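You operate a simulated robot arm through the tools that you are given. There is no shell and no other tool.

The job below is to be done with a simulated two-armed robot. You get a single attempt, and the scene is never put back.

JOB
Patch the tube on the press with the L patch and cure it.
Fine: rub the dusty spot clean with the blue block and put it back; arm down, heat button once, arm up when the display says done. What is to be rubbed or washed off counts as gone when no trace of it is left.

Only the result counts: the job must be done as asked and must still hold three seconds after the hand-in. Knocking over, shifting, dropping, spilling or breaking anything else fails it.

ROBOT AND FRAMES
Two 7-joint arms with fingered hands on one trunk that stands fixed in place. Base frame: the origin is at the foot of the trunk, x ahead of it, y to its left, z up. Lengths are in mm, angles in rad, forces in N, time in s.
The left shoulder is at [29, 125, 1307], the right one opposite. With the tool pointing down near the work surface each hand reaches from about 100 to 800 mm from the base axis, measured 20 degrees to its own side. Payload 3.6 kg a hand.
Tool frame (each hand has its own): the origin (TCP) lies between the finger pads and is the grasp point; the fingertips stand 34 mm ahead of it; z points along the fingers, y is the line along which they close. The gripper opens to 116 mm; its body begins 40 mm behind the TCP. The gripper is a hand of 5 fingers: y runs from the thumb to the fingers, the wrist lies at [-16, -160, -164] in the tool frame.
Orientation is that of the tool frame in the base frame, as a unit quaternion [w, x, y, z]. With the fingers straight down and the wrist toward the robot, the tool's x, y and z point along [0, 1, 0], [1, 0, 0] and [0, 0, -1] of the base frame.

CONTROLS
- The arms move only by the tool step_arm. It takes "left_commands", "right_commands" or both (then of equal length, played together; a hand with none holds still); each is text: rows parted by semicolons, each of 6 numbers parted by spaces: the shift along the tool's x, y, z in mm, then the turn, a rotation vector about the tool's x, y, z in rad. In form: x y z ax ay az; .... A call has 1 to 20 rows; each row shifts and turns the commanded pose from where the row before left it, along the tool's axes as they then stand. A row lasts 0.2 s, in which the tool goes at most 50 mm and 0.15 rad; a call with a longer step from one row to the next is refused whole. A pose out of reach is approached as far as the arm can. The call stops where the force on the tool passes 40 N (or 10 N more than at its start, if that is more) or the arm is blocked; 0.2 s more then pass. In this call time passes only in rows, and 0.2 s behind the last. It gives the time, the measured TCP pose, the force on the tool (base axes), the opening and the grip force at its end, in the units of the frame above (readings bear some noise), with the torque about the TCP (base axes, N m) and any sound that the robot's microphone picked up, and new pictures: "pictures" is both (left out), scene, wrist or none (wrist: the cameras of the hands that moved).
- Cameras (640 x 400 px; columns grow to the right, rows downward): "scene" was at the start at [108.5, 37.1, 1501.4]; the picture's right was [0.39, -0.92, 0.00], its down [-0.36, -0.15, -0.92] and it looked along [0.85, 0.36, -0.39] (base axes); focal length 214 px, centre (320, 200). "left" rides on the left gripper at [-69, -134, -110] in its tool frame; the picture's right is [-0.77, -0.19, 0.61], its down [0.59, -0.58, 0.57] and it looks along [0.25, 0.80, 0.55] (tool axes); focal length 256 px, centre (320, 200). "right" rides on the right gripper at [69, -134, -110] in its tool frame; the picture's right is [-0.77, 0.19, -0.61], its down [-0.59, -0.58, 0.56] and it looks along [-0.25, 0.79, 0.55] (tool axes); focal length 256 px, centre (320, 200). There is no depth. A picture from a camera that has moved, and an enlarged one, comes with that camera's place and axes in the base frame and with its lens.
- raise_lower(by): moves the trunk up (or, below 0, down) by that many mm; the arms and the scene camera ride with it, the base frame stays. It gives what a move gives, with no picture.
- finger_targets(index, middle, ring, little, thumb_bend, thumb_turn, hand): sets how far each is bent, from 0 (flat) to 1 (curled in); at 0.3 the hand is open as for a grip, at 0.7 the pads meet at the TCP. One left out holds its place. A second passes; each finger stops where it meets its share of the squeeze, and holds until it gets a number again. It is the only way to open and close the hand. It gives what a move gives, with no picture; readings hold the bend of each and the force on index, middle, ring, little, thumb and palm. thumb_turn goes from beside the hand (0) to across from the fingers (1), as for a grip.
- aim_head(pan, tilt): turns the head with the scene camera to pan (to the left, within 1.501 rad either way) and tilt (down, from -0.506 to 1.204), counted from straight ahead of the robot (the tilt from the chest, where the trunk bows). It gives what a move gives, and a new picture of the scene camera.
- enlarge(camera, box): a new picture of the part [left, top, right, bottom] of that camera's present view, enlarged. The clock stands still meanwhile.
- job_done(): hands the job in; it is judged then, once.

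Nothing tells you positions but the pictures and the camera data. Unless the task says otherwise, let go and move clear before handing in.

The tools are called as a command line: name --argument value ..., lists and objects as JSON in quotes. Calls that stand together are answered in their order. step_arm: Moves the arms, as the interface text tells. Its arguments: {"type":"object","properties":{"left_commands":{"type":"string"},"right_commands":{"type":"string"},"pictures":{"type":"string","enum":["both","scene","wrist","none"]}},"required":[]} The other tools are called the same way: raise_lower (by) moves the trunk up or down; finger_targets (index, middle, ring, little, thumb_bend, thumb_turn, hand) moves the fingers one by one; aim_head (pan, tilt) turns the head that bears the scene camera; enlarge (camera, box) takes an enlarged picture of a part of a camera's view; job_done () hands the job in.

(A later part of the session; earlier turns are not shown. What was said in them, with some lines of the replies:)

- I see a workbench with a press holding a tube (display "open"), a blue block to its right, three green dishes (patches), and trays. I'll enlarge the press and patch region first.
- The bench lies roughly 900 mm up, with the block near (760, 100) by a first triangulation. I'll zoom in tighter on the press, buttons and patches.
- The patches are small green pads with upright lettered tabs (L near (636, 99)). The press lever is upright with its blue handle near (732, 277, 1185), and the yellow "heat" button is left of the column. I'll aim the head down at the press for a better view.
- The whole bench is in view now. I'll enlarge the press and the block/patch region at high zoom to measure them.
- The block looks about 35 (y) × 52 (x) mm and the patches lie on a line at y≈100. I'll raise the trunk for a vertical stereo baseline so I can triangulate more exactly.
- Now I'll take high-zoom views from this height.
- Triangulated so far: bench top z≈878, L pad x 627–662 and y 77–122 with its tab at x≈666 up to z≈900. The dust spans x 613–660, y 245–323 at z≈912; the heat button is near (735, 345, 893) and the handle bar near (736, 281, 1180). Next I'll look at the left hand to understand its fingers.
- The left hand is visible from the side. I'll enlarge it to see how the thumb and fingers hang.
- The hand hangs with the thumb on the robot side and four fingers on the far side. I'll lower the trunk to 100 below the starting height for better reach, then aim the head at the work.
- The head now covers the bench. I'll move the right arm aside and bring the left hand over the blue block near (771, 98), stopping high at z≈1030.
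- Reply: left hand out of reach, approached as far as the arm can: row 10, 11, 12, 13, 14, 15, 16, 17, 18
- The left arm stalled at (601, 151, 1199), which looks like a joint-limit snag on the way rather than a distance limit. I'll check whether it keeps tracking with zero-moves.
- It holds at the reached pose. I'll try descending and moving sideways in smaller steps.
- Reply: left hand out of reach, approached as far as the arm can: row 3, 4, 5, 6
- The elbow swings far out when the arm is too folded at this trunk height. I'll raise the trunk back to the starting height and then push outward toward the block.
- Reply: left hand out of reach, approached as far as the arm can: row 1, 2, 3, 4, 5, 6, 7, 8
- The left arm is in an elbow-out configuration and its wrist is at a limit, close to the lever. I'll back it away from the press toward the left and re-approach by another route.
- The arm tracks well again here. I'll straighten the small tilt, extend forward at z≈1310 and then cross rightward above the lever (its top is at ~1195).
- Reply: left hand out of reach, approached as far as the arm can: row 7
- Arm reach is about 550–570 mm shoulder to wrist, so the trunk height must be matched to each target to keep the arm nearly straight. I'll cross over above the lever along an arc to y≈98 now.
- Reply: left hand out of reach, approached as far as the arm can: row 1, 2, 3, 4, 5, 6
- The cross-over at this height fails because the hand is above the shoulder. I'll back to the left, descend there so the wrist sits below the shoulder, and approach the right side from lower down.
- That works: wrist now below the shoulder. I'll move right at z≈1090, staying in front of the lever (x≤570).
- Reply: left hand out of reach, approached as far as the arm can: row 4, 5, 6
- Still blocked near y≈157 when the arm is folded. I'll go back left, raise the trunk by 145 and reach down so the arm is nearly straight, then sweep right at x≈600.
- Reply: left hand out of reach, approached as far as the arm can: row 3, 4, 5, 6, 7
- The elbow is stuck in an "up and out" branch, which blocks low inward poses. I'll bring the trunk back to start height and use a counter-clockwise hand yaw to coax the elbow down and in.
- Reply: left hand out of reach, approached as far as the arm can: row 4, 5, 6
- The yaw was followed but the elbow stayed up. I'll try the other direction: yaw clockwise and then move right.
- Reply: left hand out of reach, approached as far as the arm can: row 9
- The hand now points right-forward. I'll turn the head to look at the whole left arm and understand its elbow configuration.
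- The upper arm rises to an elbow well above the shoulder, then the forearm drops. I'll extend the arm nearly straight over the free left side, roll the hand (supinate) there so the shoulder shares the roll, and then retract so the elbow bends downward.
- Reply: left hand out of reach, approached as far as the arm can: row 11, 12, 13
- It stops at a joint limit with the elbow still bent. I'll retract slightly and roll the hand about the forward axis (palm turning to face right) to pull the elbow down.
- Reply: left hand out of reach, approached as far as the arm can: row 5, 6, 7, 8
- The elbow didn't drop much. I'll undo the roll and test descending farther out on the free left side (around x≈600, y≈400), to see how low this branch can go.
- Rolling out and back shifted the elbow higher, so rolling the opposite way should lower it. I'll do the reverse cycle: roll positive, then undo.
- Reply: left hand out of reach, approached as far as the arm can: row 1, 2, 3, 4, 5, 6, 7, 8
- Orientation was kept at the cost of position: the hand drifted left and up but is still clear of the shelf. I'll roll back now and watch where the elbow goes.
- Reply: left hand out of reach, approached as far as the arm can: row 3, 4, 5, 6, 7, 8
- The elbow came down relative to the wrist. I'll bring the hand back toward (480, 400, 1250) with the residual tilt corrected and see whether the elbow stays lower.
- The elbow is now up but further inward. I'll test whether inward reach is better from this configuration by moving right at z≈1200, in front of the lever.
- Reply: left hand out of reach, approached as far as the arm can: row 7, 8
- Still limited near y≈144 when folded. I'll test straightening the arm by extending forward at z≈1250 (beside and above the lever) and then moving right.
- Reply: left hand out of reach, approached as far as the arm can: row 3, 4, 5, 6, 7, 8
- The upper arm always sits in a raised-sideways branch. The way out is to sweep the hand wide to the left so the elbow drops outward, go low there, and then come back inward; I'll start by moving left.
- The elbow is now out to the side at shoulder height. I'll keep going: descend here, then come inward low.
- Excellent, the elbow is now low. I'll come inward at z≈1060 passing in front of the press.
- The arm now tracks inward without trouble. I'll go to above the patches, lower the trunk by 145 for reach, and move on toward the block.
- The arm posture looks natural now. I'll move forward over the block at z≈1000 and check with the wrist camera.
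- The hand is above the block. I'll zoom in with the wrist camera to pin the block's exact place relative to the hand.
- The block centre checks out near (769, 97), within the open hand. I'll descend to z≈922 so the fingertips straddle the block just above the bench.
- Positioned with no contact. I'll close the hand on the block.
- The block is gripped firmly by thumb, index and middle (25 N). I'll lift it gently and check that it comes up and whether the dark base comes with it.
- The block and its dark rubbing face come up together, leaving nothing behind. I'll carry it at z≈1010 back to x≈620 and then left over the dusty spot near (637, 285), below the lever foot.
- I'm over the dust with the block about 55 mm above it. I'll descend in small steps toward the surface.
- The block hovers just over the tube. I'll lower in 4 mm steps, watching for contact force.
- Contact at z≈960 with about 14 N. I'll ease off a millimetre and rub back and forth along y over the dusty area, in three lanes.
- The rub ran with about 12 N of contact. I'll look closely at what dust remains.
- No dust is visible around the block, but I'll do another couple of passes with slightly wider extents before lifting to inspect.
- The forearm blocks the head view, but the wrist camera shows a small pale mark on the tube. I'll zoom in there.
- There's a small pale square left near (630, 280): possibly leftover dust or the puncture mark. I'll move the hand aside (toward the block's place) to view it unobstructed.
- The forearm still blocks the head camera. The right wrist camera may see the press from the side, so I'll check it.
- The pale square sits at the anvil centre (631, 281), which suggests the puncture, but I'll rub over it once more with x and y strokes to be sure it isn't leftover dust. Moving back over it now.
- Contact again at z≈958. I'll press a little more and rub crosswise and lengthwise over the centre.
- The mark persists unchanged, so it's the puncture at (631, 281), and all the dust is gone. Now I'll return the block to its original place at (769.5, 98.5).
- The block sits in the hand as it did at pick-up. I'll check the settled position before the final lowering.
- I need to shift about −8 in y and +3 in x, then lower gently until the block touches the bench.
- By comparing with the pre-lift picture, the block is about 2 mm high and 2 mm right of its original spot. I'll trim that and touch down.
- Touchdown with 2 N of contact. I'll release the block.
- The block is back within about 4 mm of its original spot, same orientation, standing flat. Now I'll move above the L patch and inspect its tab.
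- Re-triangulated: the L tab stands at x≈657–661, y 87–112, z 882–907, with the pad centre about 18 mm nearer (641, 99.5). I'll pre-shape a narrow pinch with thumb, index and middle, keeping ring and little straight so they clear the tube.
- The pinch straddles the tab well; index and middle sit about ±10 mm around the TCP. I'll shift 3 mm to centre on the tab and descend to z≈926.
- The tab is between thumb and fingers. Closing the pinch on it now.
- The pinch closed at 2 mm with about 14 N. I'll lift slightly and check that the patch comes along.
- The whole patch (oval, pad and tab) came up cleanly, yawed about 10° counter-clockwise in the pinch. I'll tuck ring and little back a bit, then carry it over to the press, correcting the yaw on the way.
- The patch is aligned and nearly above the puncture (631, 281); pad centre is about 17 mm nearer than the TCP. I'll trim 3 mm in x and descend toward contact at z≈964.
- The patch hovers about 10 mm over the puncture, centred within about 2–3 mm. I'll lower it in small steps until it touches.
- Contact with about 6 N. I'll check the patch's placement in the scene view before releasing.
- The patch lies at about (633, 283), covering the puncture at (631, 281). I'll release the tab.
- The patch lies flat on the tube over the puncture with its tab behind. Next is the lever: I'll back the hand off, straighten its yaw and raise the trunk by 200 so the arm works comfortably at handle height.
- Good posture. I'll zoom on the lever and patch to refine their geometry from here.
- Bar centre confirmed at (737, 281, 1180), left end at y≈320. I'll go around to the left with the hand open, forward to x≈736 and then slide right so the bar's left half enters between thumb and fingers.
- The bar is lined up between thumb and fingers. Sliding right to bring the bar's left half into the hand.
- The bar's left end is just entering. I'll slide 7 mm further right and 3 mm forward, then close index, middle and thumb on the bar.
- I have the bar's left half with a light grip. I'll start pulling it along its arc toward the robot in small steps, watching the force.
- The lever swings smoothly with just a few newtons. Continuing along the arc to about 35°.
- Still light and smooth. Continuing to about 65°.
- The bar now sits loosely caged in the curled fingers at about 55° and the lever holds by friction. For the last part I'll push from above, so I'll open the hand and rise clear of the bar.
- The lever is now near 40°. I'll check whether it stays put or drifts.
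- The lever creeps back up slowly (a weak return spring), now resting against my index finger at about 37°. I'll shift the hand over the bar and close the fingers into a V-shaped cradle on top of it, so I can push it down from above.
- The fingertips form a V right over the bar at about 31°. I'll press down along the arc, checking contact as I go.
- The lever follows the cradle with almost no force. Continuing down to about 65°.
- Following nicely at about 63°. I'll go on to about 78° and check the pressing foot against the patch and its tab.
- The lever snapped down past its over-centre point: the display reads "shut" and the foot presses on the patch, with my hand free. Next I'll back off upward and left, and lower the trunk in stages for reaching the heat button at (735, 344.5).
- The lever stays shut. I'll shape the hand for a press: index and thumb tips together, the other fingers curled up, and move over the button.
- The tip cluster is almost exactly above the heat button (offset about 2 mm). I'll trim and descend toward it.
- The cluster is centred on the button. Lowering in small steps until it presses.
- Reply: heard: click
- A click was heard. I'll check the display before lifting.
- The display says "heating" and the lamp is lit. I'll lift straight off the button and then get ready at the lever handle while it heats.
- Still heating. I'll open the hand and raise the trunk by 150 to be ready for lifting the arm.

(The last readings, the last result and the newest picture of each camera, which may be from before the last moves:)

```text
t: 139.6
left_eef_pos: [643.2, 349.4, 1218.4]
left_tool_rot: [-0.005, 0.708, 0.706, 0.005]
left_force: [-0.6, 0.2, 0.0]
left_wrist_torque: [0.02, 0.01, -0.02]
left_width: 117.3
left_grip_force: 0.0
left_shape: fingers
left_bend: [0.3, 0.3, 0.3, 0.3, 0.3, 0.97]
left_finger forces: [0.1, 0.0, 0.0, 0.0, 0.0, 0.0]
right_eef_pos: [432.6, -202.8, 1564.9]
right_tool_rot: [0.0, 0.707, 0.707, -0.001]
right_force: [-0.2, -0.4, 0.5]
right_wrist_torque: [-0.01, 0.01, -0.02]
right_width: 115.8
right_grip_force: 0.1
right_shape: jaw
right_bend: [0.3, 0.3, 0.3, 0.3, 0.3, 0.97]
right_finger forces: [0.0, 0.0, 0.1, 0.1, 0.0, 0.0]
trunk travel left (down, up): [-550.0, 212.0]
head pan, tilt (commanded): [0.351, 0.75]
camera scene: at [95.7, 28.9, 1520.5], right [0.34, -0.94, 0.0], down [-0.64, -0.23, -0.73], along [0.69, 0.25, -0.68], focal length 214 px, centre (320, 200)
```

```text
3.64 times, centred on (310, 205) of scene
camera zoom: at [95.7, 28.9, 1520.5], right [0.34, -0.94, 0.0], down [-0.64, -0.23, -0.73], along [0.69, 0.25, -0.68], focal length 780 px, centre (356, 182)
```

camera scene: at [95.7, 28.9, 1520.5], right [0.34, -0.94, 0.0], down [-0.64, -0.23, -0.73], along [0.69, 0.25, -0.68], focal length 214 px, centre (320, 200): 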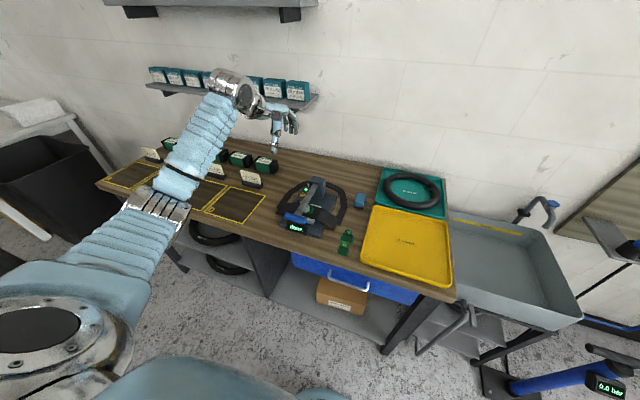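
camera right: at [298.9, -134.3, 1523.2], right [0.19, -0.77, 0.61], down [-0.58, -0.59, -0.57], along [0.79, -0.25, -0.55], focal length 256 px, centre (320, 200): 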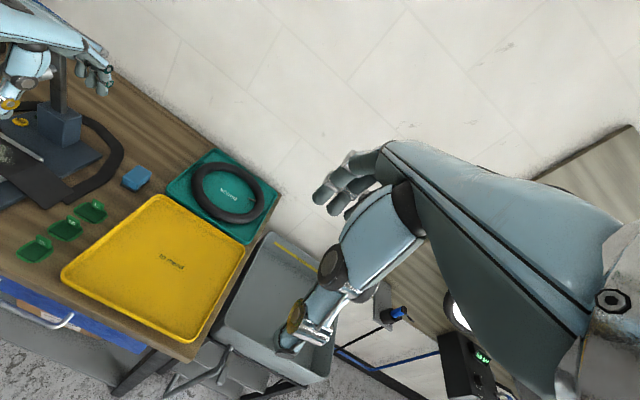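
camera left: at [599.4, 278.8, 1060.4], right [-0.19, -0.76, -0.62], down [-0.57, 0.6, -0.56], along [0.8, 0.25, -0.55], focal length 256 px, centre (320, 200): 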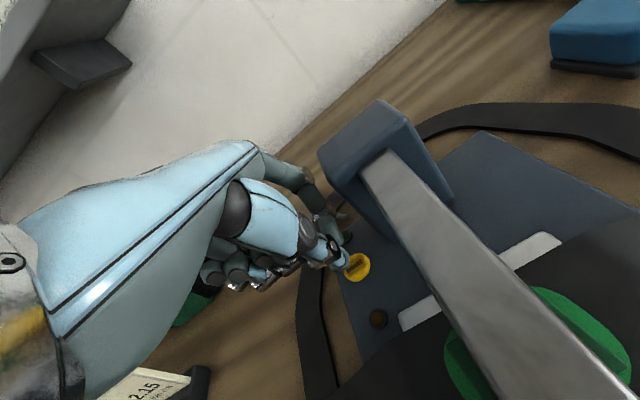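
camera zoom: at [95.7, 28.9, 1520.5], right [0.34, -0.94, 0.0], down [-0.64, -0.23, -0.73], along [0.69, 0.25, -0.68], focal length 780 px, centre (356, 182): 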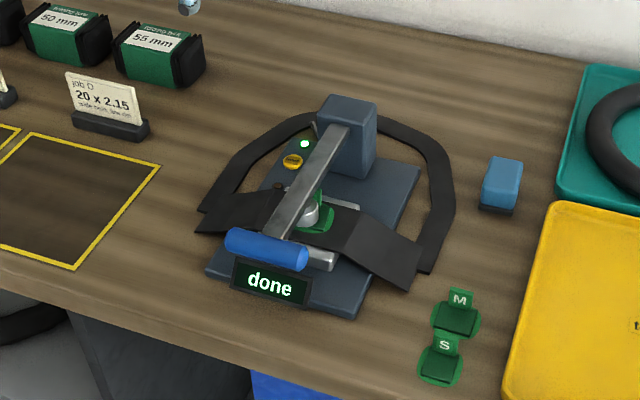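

The display says "done" and the green lamp is lit. I'll bring the open hand down over the bar's left half at (537, 312) now.

step_arm --left_commands "-7.4 -21 31 0 0 0;-7.4 -21 31 0 0 0;-7.4 -21 31 0 0 0;-7.4 -21 31 0 0 0;-7.4 -21 31 0 0 0;0 -1 30 0 0 0;0 0 25 0 0 0;0 0 23 0 0 0" --pictures "wrist"

enlarge --camera "left" --box '[220, 140, 480, 380]'

enlarge --camera "scene" --box '[250, 160, 350, 260]'

```text
t: 141.4
left_eef_pos: [536.8, 314.0, 984.3]
left_tool_rot: [-0.004, 0.708, 0.706, 0.005]
left_force: [0.4, 0.6, 0.7]
left_wrist_torque: [0.0, 0.02, -0.01]
left_width: 117.5
left_grip_force: 0.0
left_shape: fingers
left_bend: [0.3, 0.3, 0.3, 0.3, 0.3, 0.97]
left_finger forces: [0.1, 0.0, 0.0, 0.0, 0.0, 0.0]
right_eef_pos: [433.1, -204.2, 1564.7]
right_tool_rot: [0.001, 0.707, 0.708, -0.001]
right_force: [0.4, -0.7, -0.2]
right_wrist_torque: [-0.04, 0.01, 0.02]
right_width: 115.7
right_grip_force: 0.1
right_shape: jaw
right_bend: [0.3, 0.3, 0.3, 0.3, 0.3, 0.97]
right_finger forces: [0.0, 0.1, 0.0, 0.0, 0.0, 0.1]
trunk travel left (down, up): [-550.0, 212.0]
head pan, tilt (commanded): [0.351, 0.75]
camera left: at [401.6, 243.4, 1094.0], right [-0.19, -0.76, -0.62], down [-0.57, 0.6, -0.56], along [0.8, 0.25, -0.55], focal length 256 px, centre (320, 200)
```

left: 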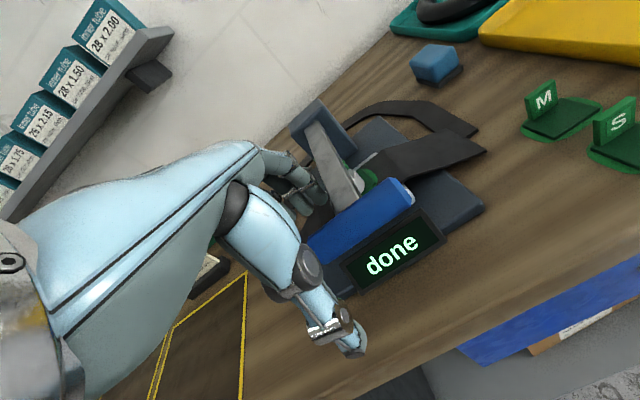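

```text
1.67 times, centred on (350, 260) of left
camera zoom: at [401.6, 243.4, 1094.0], right [-0.19, -0.76, -0.62], down [-0.57, 0.6, -0.56], along [0.8, 0.25, -0.55], focal length 427 px, centre (270, 100)
```

zoom: 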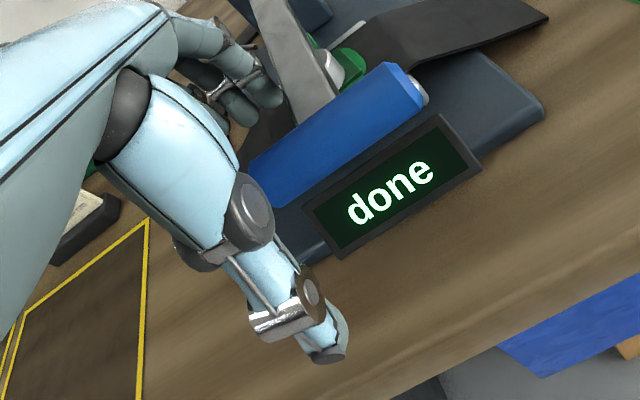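

```text
4.00 times, centred on (300, 210) of scene
camera zoom: at [95.9, 28.9, 1520.5], right [0.34, -0.94, 0.0], down [-0.64, -0.23, -0.73], along [0.69, 0.25, -0.68], focal length 858 px, centre (400, 160)
```

zoom: 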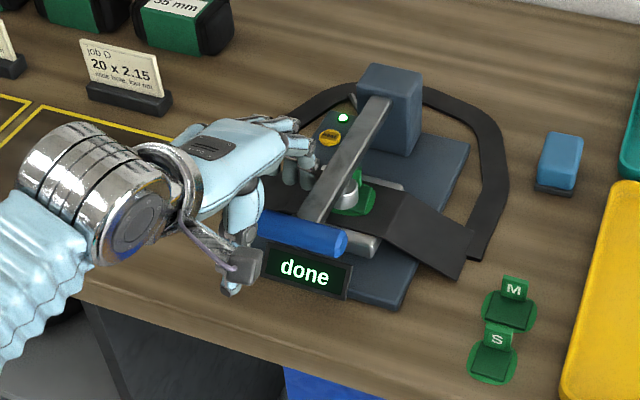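

Everything is aligned: the bar's left end is between thumb and fingers, clear of the stem. I'll lower 8 mm more so the tips reach under the bar, then close.

step_arm --left_commands "-1 0 8 0 0 0" --pictures "none"

finger_targets --hand "left" --index 0.68 --middle 0.68 --thumb_bend 0.68

enlarge --camera "left" --box '[220, 140, 480, 380]'

```text
t: 141.8
left_eef_pos: [535.1, 314.8, 977.8]
left_tool_rot: [-0.005, 0.708, 0.706, 0.005]
left_force: [-0.1, -0.2, 0.0]
left_wrist_torque: [-0.02, -0.02, 0.01]
left_width: 117.7
left_grip_force: 0.2
left_shape: fingers
left_bend: [0.3, 0.3, 0.3, 0.3, 0.3, 0.97]
left_finger forces: [0.0, 0.1, 0.1, 0.0, 0.0, 0.0]
right_eef_pos: [433.0, -203.6, 1565.8]
right_tool_rot: [-0.001, 0.707, 0.707, 0.0]
right_force: [-1.4, 0.6, 0.2]
right_wrist_torque: [0.02, -0.01, -0.01]
right_width: 116.2
right_grip_force: 0.0
right_shape: jaw
right_bend: [0.3, 0.3, 0.3, 0.3, 0.3, 0.97]
right_finger forces: [0.0, 0.0, 0.0, 0.1, 0.0, 0.0]
trunk travel left (down, up): [-550.0, 212.0]
head pan, tilt (commanded): [0.351, 0.75]
```

```text
t: 142.8
left_eef_pos: [533.3, 315.3, 976.7]
left_tool_rot: [-0.004, 0.709, 0.706, 0.005]
left_force: [-8.0, 0.6, -0.1]
left_wrist_torque: [-0.02, 0.07, -0.1]
left_width: 12.2
left_grip_force: 4.0
left_shape: fingers
left_bend: [0.68, 0.68, 0.3, 0.3, 0.66, 0.97]
left_finger forces: [0.2, 0.0, 0.0, 0.1, 8.6, 0.1]
right_eef_pos: [431.9, -203.3, 1565.5]
right_tool_rot: [-0.001, 0.707, 0.707, -0.001]
right_force: [-0.4, 0.5, -0.7]
right_wrist_torque: [0.05, 0.01, 0.0]
right_width: 116.2
right_grip_force: 0.0
right_shape: jaw
right_bend: [0.3, 0.3, 0.3, 0.3, 0.3, 0.97]
right_finger forces: [0.0, 0.0, 0.0, 0.0, 0.1, 0.0]
trunk travel left (down, up): [-550.0, 212.0]
head pan, tilt (commanded): [0.351, 0.75]
```

```text
1.67 times, centred on (350, 260) of left
camera zoom: at [400.1, 243.3, 1086.3], right [-0.19, -0.76, -0.62], down [-0.58, 0.6, -0.56], along [0.8, 0.25, -0.55], focal length 427 px, centre (270, 100)
```

zoom: 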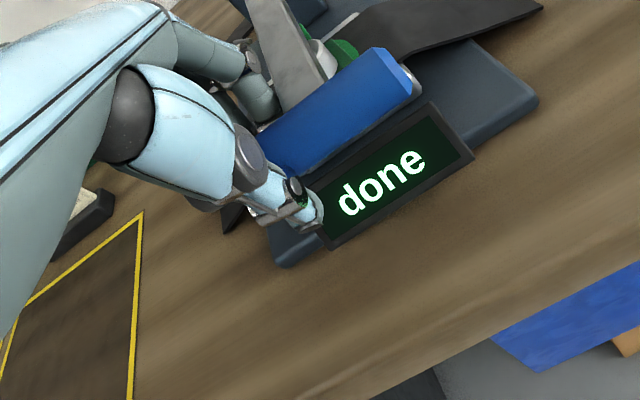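

The fingers close under the bar with the thumb in front. I'll lift gently along the reverse arc and watch the force.

step_arm --left_commands "0 0 -5 0 0 0;0 0 -6 0 0 0;0 0.5 -7 0 0 0" --pictures "none"

enlarge --camera "scene" --box '[250, 160, 350, 260]'

enlarge --camera "left" --box '[220, 140, 480, 380]'

```text
t: 143.6
left_eef_pos: [535.4, 314.5, 994.2]
left_tool_rot: [-0.004, 0.708, 0.706, 0.005]
left_force: [-6.1, 0.3, -1.7]
left_wrist_torque: [0.0, 0.03, 0.01]
left_width: 12.4
left_grip_force: 3.4
left_shape: fingers
left_bend: [0.68, 0.68, 0.3, 0.3, 0.66, 0.97]
left_finger forces: [0.0, 0.1, 0.1, 0.0, 6.1, 0.0]
right_eef_pos: [431.8, -202.6, 1565.4]
right_tool_rot: [0.0, 0.707, 0.707, 0.0]
right_force: [-0.5, 0.4, -1.3]
right_wrist_torque: [-0.01, 0.01, -0.01]
right_width: 115.9
right_grip_force: 0.0
right_shape: jaw
right_bend: [0.3, 0.3, 0.3, 0.3, 0.3, 0.97]
right_finger forces: [0.1, 0.1, 0.0, 0.0, 0.1, 0.0]
trunk travel left (down, up): [-550.0, 212.0]
head pan, tilt (commanded): [0.351, 0.75]
```

```text
4.00 times, centred on (300, 210) of scene
camera zoom: at [94.9, 28.9, 1520.6], right [0.34, -0.94, 0.0], down [-0.64, -0.23, -0.73], along [0.69, 0.25, -0.68], focal length 858 px, centre (400, 160)
```

zoom: 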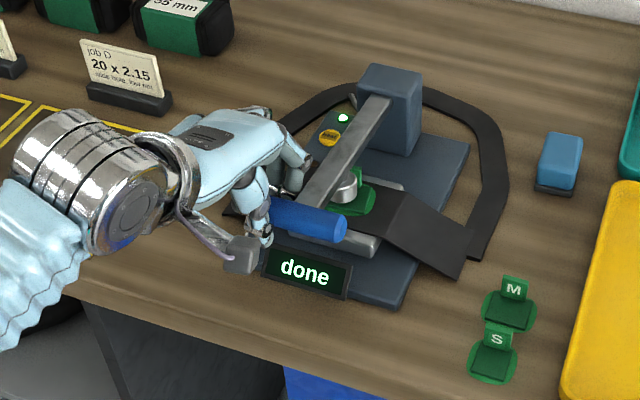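

```text
1.67 times, centred on (350, 260) of left
camera zoom: at [400.7, 243.4, 1104.5], right [-0.19, -0.76, -0.62], down [-0.57, 0.6, -0.56], along [0.8, 0.25, -0.55], focal length 427 px, centre (270, 100)
```

zoom: 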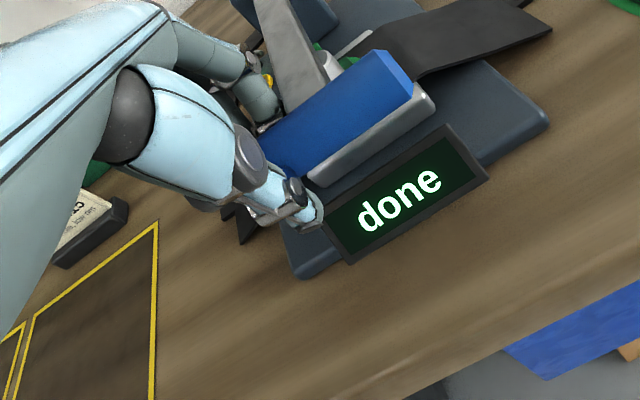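

The lever is lifting with the hand. Continuing the reverse arc to about 65°.

step_arm --left_commands "0 1.4 -12.2 0 0 0;0 2.2 -12.5 0 0 0;0 2.9 -12 0 0 0;0 3.5 -11.8 0 0 0;0 4.3 -11.9 0 0 0;0 4.9 -11.3 0 0 0" --pictures "none"

enlarge --camera "scene" --box '[250, 150, 350, 250]'

```text
t: 145.0
left_eef_pos: [554.1, 314.2, 1069.4]
left_tool_rot: [-0.004, 0.708, 0.706, 0.005]
left_force: [-6.4, 2.0, 3.1]
left_wrist_torque: [0.0, 0.14, -0.08]
left_width: 11.9
left_grip_force: 2.7
left_shape: fingers
left_bend: [0.68, 0.68, 0.3, 0.3, 0.66, 0.98]
left_finger forces: [0.1, 0.0, 0.0, 0.1, 6.4, 0.1]
right_eef_pos: [430.8, -203.0, 1566.7]
right_tool_rot: [0.001, 0.707, 0.707, -0.001]
right_force: [0.2, 0.7, 0.5]
right_wrist_torque: [0.01, 0.01, -0.02]
right_width: 115.8
right_grip_force: 0.0
right_shape: jaw
right_bend: [0.3, 0.3, 0.3, 0.3, 0.3, 0.97]
right_finger forces: [0.0, 0.0, 0.1, 0.1, 0.0, 0.1]
trunk travel left (down, up): [-550.0, 212.0]
head pan, tilt (commanded): [0.351, 0.75]
```

```text
4.00 times, centred on (300, 200) of scene
camera zoom: at [94.1, 28.9, 1520.7], right [0.34, -0.94, 0.0], down [-0.64, -0.23, -0.73], along [0.69, 0.25, -0.68], focal length 858 px, centre (400, 200)
```

zoom: 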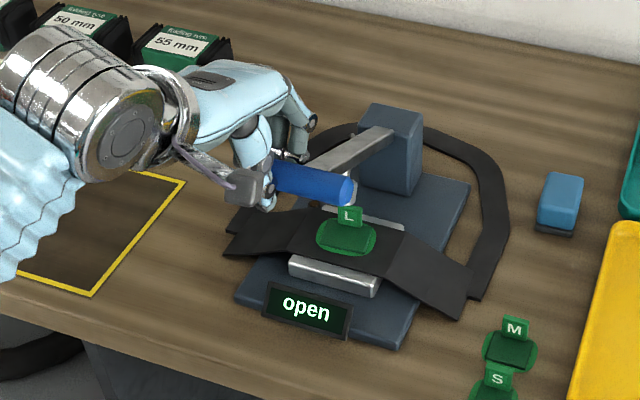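

The display reads "open" and the patch stays on the tube. Continuing to raise the lever along the arc to about 35°.

step_arm --left_commands "0 5.5 -11 0 0 0;0 6.4 -10.9 0 0 0;0 6.7 -10.3 0 0 0;0 7.4 -9.9 0 0 0;0 8.1 -9.7 0 0 0;0 8.5 -8.9 0 0 0;0 8.9 -8.5 0 0 0;0 9.7 -8.1 0 0 0;0 9.9 -7.4 0 0 0" --pictures "none"

enlarge --camera "scene" --box '[250, 120, 350, 240]'

```text
t: 147.0
left_eef_pos: [627.9, 310.1, 1150.6]
left_tool_rot: [-0.005, 0.709, 0.706, 0.004]
left_force: [-0.7, 0.9, -0.5]
left_wrist_torque: [-0.02, -0.01, 0.02]
left_width: 8.5
left_grip_force: 0.3
left_shape: fingers
left_bend: [0.68, 0.68, 0.3, 0.3, 0.68, 0.97]
left_finger forces: [0.4, 0.0, 0.0, 0.0, 0.0, 0.0]
right_eef_pos: [433.5, -203.9, 1564.4]
right_tool_rot: [-0.001, 0.707, 0.707, -0.001]
right_force: [0.5, 0.1, -0.4]
right_wrist_torque: [0.0, 0.01, 0.02]
right_width: 115.9
right_grip_force: 0.0
right_shape: jaw
right_bend: [0.3, 0.3, 0.3, 0.3, 0.3, 0.97]
right_finger forces: [0.0, 0.0, 0.0, 0.0, 0.0, 0.1]
trunk travel left (down, up): [-550.0, 212.0]
head pan, tilt (commanded): [0.351, 0.75]
```

```text
3.33 times, centred on (300, 180) of scene
camera zoom: at [96.1, 28.6, 1520.5], right [0.34, -0.94, 0.0], down [-0.64, -0.23, -0.73], along [0.69, 0.25, -0.68], focal length 715 px, centre (387, 267)
```

zoom: 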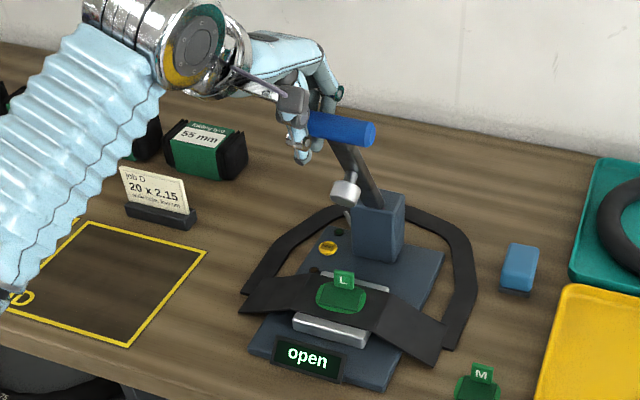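

The lever now rides up by itself inside my caged fingers. I'll follow the arc to near its upright stop.

step_arm --left_commands "0 10 -5.5 0 0 0;0 10 -5 0 0 0;0 9 -4 0 0 0;0 9 -3.5 0 0 0;0 9 -3 0 0 0;0 9 -2.5 0 0 0;0 9 -2 0 0 0;0 9 -2 0 0 0;0 8 -1 0 0 0" --pictures "none"

enlarge --camera "scene" --box '[250, 100, 370, 230]'

```text
t: 149.0
left_eef_pos: [709.6, 310.7, 1180.4]
left_tool_rot: [-0.005, 0.708, 0.706, 0.005]
left_force: [0.4, 0.1, 0.1]
left_wrist_torque: [-0.01, 0.02, 0.03]
left_width: 8.2
left_grip_force: 0.1
left_shape: fingers
left_bend: [0.68, 0.68, 0.3, 0.3, 0.68, 0.97]
left_finger forces: [0.2, 0.0, 0.0, 0.1, 0.0, 0.1]
right_eef_pos: [433.0, -203.3, 1564.2]
right_tool_rot: [0.0, 0.707, 0.707, 0.0]
right_force: [0.0, 0.0, -0.8]
right_wrist_torque: [-0.03, 0.0, -0.01]
right_width: 115.8
right_grip_force: 0.0
right_shape: jaw
right_bend: [0.3, 0.3, 0.3, 0.3, 0.3, 0.97]
right_finger forces: [0.0, 0.0, 0.1, 0.0, 0.1, 0.0]
trunk travel left (down, up): [-550.0, 212.0]
head pan, tilt (commanded): [0.351, 0.75]
```

```text
3.08 times, centred on (310, 165) of scene
camera zoom: at [96.0, 28.7, 1520.5], right [0.34, -0.94, 0.0], down [-0.64, -0.23, -0.73], along [0.69, 0.25, -0.68], focal length 660 px, centre (351, 308)
```

zoom: 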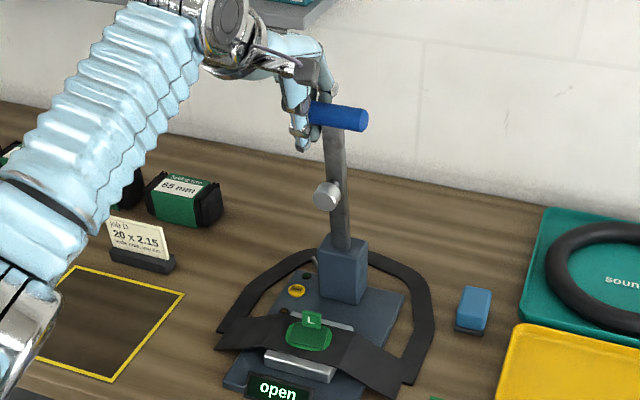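

The lever is at about 8°, nearly upright. I'll nudge it 12 mm further to its stop, then open the hand and slide out to the left.

step_arm --left_commands "0 6 0 0 0 0;0 6 0 0 0 0;0 4 0 0 0 0" --pictures "none"

finger_targets --hand "left" --index 0.3 --middle 0.3 --thumb_bend 0.3

enlarge --camera "scene" --box '[250, 100, 370, 230]'

```text
t: 149.8
left_eef_pos: [724.2, 310.4, 1179.6]
left_tool_rot: [-0.006, 0.708, 0.706, 0.005]
left_force: [-0.3, 0.8, 0.2]
left_wrist_torque: [0.04, -0.01, -0.02]
left_width: 8.1
left_grip_force: 0.1
left_shape: fingers
left_bend: [0.68, 0.68, 0.3, 0.3, 0.68, 0.97]
left_finger forces: [0.0, 0.1, 0.1, 0.1, 0.1, 0.0]
right_eef_pos: [431.8, -203.8, 1566.5]
right_tool_rot: [0.0, 0.707, 0.707, 0.0]
right_force: [-0.5, 1.2, -0.4]
right_wrist_torque: [0.02, 0.01, -0.01]
right_width: 115.7
right_grip_force: 0.0
right_shape: jaw
right_bend: [0.3, 0.3, 0.3, 0.3, 0.3, 0.97]
right_finger forces: [0.1, 0.0, 0.0, 0.0, 0.0, 0.0]
trunk travel left (down, up): [-550.0, 212.0]
head pan, tilt (commanded): [0.351, 0.75]
```

```text
t: 150.8
left_eef_pos: [724.7, 309.1, 1181.7]
left_tool_rot: [-0.005, 0.708, 0.706, 0.004]
left_force: [-0.4, 0.4, 0.2]
left_wrist_torque: [-0.04, 0.03, -0.01]
left_width: 117.5
left_grip_force: 0.0
left_shape: fingers
left_bend: [0.3, 0.3, 0.3, 0.3, 0.3, 0.97]
left_finger forces: [0.0, 0.1, 0.0, 0.0, 0.1, 0.1]
right_eef_pos: [431.4, -202.5, 1566.6]
right_tool_rot: [0.0, 0.707, 0.707, 0.0]
right_force: [0.1, -0.5, -0.2]
right_wrist_torque: [0.0, -0.01, 0.0]
right_width: 115.8
right_grip_force: 0.0
right_shape: jaw
right_bend: [0.3, 0.3, 0.3, 0.3, 0.3, 0.97]
right_finger forces: [0.1, 0.0, 0.1, 0.0, 0.0, 0.1]
trunk travel left (down, up): [-550.0, 212.0]
head pan, tilt (commanded): [0.351, 0.75]
```

```text
3.08 times, centred on (310, 165) of scene
camera zoom: at [95.7, 28.8, 1520.5], right [0.34, -0.94, 0.0], down [-0.64, -0.23, -0.73], along [0.69, 0.25, -0.68], focal length 660 px, centre (351, 308)
```

zoom: 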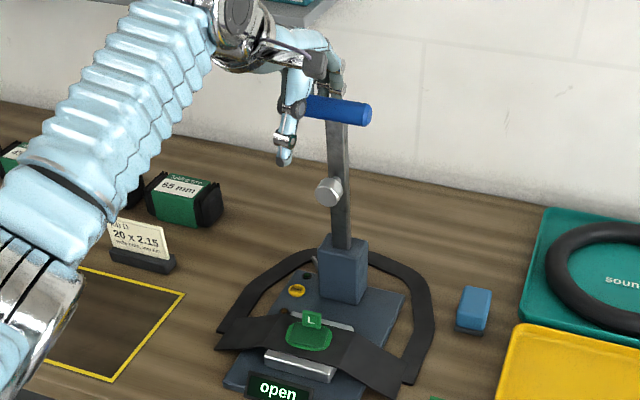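

The lever is upright. Sliding the open hand off the bar to the left.

step_arm --left_commands "20 0 0 0 0 0;30 0 0 0 0 0;35 0 0 0 0 0;35 0 0 0 0 0;0 -40 -10 0 0 0;0 -40 -10 0 0 0;0 -40 0 0 0 0" --pictures "both"

enlarge --camera "scene" --box '[270, 130, 370, 250]'

```text
t: 152.4
left_eef_pos: [604.8, 431.9, 1203.0]
left_tool_rot: [-0.005, 0.708, 0.706, 0.005]
left_force: [-0.7, 0.3, 0.1]
left_wrist_torque: [0.01, 0.03, -0.03]
left_width: 117.4
left_grip_force: 0.0
left_shape: fingers
left_bend: [0.3, 0.3, 0.3, 0.3, 0.3, 0.97]
left_finger forces: [0.0, 0.1, 0.1, 0.0, 0.0, 0.0]
right_eef_pos: [430.3, -202.4, 1566.1]
right_tool_rot: [0.001, 0.707, 0.707, 0.0]
right_force: [0.5, 0.2, -0.2]
right_wrist_torque: [0.0, -0.03, -0.03]
right_width: 115.8
right_grip_force: 0.1
right_shape: jaw
right_bend: [0.3, 0.3, 0.3, 0.3, 0.3, 0.97]
right_finger forces: [0.0, 0.0, 0.1, 0.1, 0.0, 0.1]
trunk travel left (down, up): [-550.0, 212.0]
head pan, tilt (commanded): [0.351, 0.75]
camera scene: at [93.9, 29.7, 1520.6], right [0.34, -0.94, 0.0], down [-0.64, -0.24, -0.73], along [0.69, 0.25, -0.68], focal length 214 px, centre (320, 200)
camera left: at [469.9, 360.8, 1312.8], right [-0.19, -0.76, -0.62], down [-0.57, 0.6, -0.56], along [0.8, 0.25, -0.55], focal length 256 px, centre (320, 200)
```

scene: 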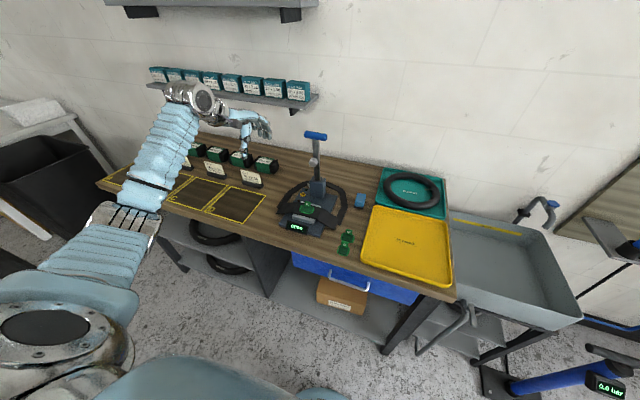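
left: 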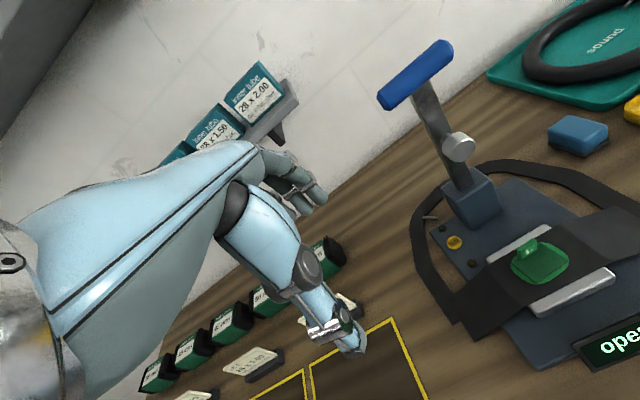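

```text
3.33 times, centred on (320, 190) of scene
camera zoom: at [93.9, 29.7, 1520.6], right [0.34, -0.94, 0.0], down [-0.64, -0.24, -0.73], along [0.69, 0.25, -0.68], focal length 715 px, centre (320, 233)
```

zoom: 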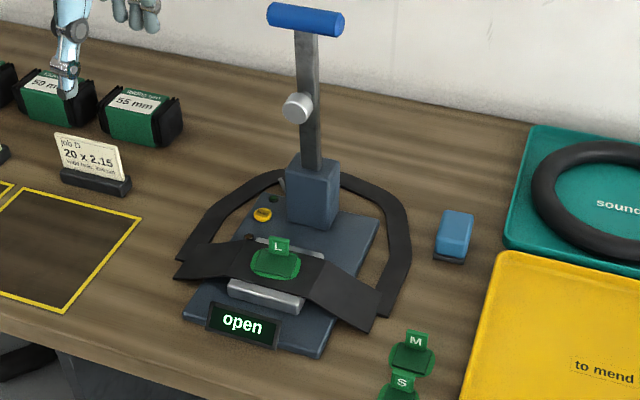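

The lever is up, the display says "open" and the patch sits on the tube. I'll take final close-up looks at the patch, tube and block before handing in.

enlarge --camera "scene" --box '[285, 190, 345, 230]'

enlarge --camera "left" --box '[420, 150, 640, 370]'

enlarge --camera "scene" --box '[330, 180, 390, 250]'

```text
10.00 times, centred on (315, 210) of scene
camera zoom: at [93.9, 29.7, 1520.6], right [0.34, -0.94, 0.0], down [-0.64, -0.24, -0.73], along [0.69, 0.25, -0.68], focal length 2145 px, centre (370, 100)
```

zoom: 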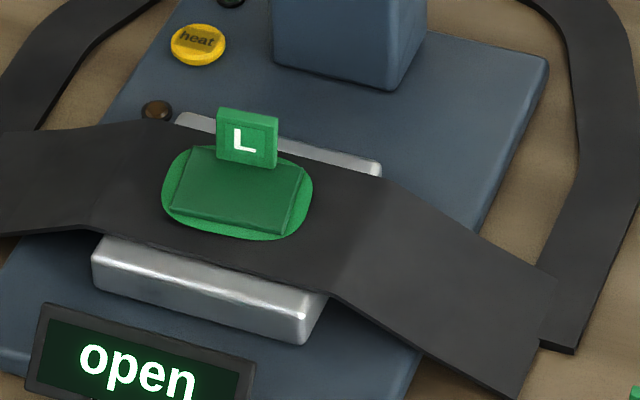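

```text
1.82 times, centred on (530, 260) of left
camera zoom: at [469.9, 360.8, 1312.8], right [-0.19, -0.76, -0.62], down [-0.57, 0.6, -0.56], along [0.8, 0.25, -0.55], focal length 465 px, centre (-62, 91)
```

zoom: 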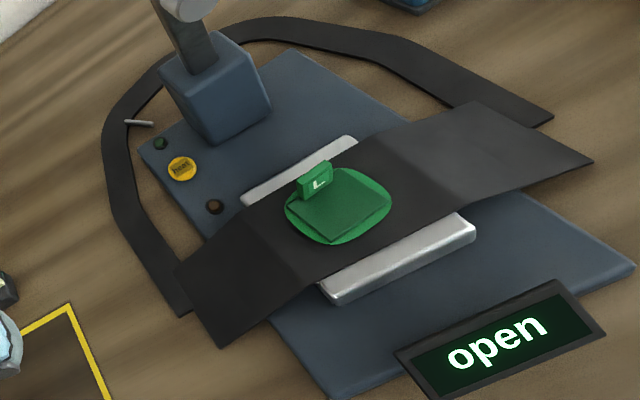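

```text
5.71 times, centred on (360, 215) of scene
camera zoom: at [93.9, 29.7, 1520.6], right [0.34, -0.94, 0.0], down [-0.64, -0.24, -0.73], along [0.69, 0.25, -0.68], focal length 1226 px, centre (91, 114)
```

zoom: 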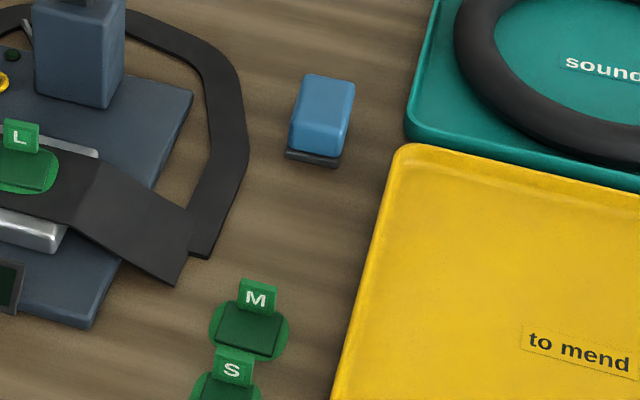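

The tube is clean and the L patch is cured on the puncture at about (633, 282). The lever is upright with the display at "open", the blue block is back in place, and both hands are clear, so I'm handing the job in.

job_done

```text
The job is handed in.
```

The tube on the press is patched with the L patch and cured, and I've handed the job in. The hand-in gave no verdict back, so this is what I saw in the pictures.

- **Cleaning:** I rubbed the dusty spot with the blue block until no dust was visible. A small pale mark in the middle didn't change when I rubbed it again. I took it for the puncture and centred the patch on it to within about 2–3 mm.
- **Blue block:** It is back flat at its original place, about 4 mm off its exact starting position.
- **Curing:** I brought the arm down until the display read "shut" and pressed the heat button once. After "heating" it showed "done", and I raised the arm upright again. The display now reads "open" and the patch stayed on the tube.

The M and S patches and the trays looked undisturbed in the last pictures, and both hands were clear of the bench.
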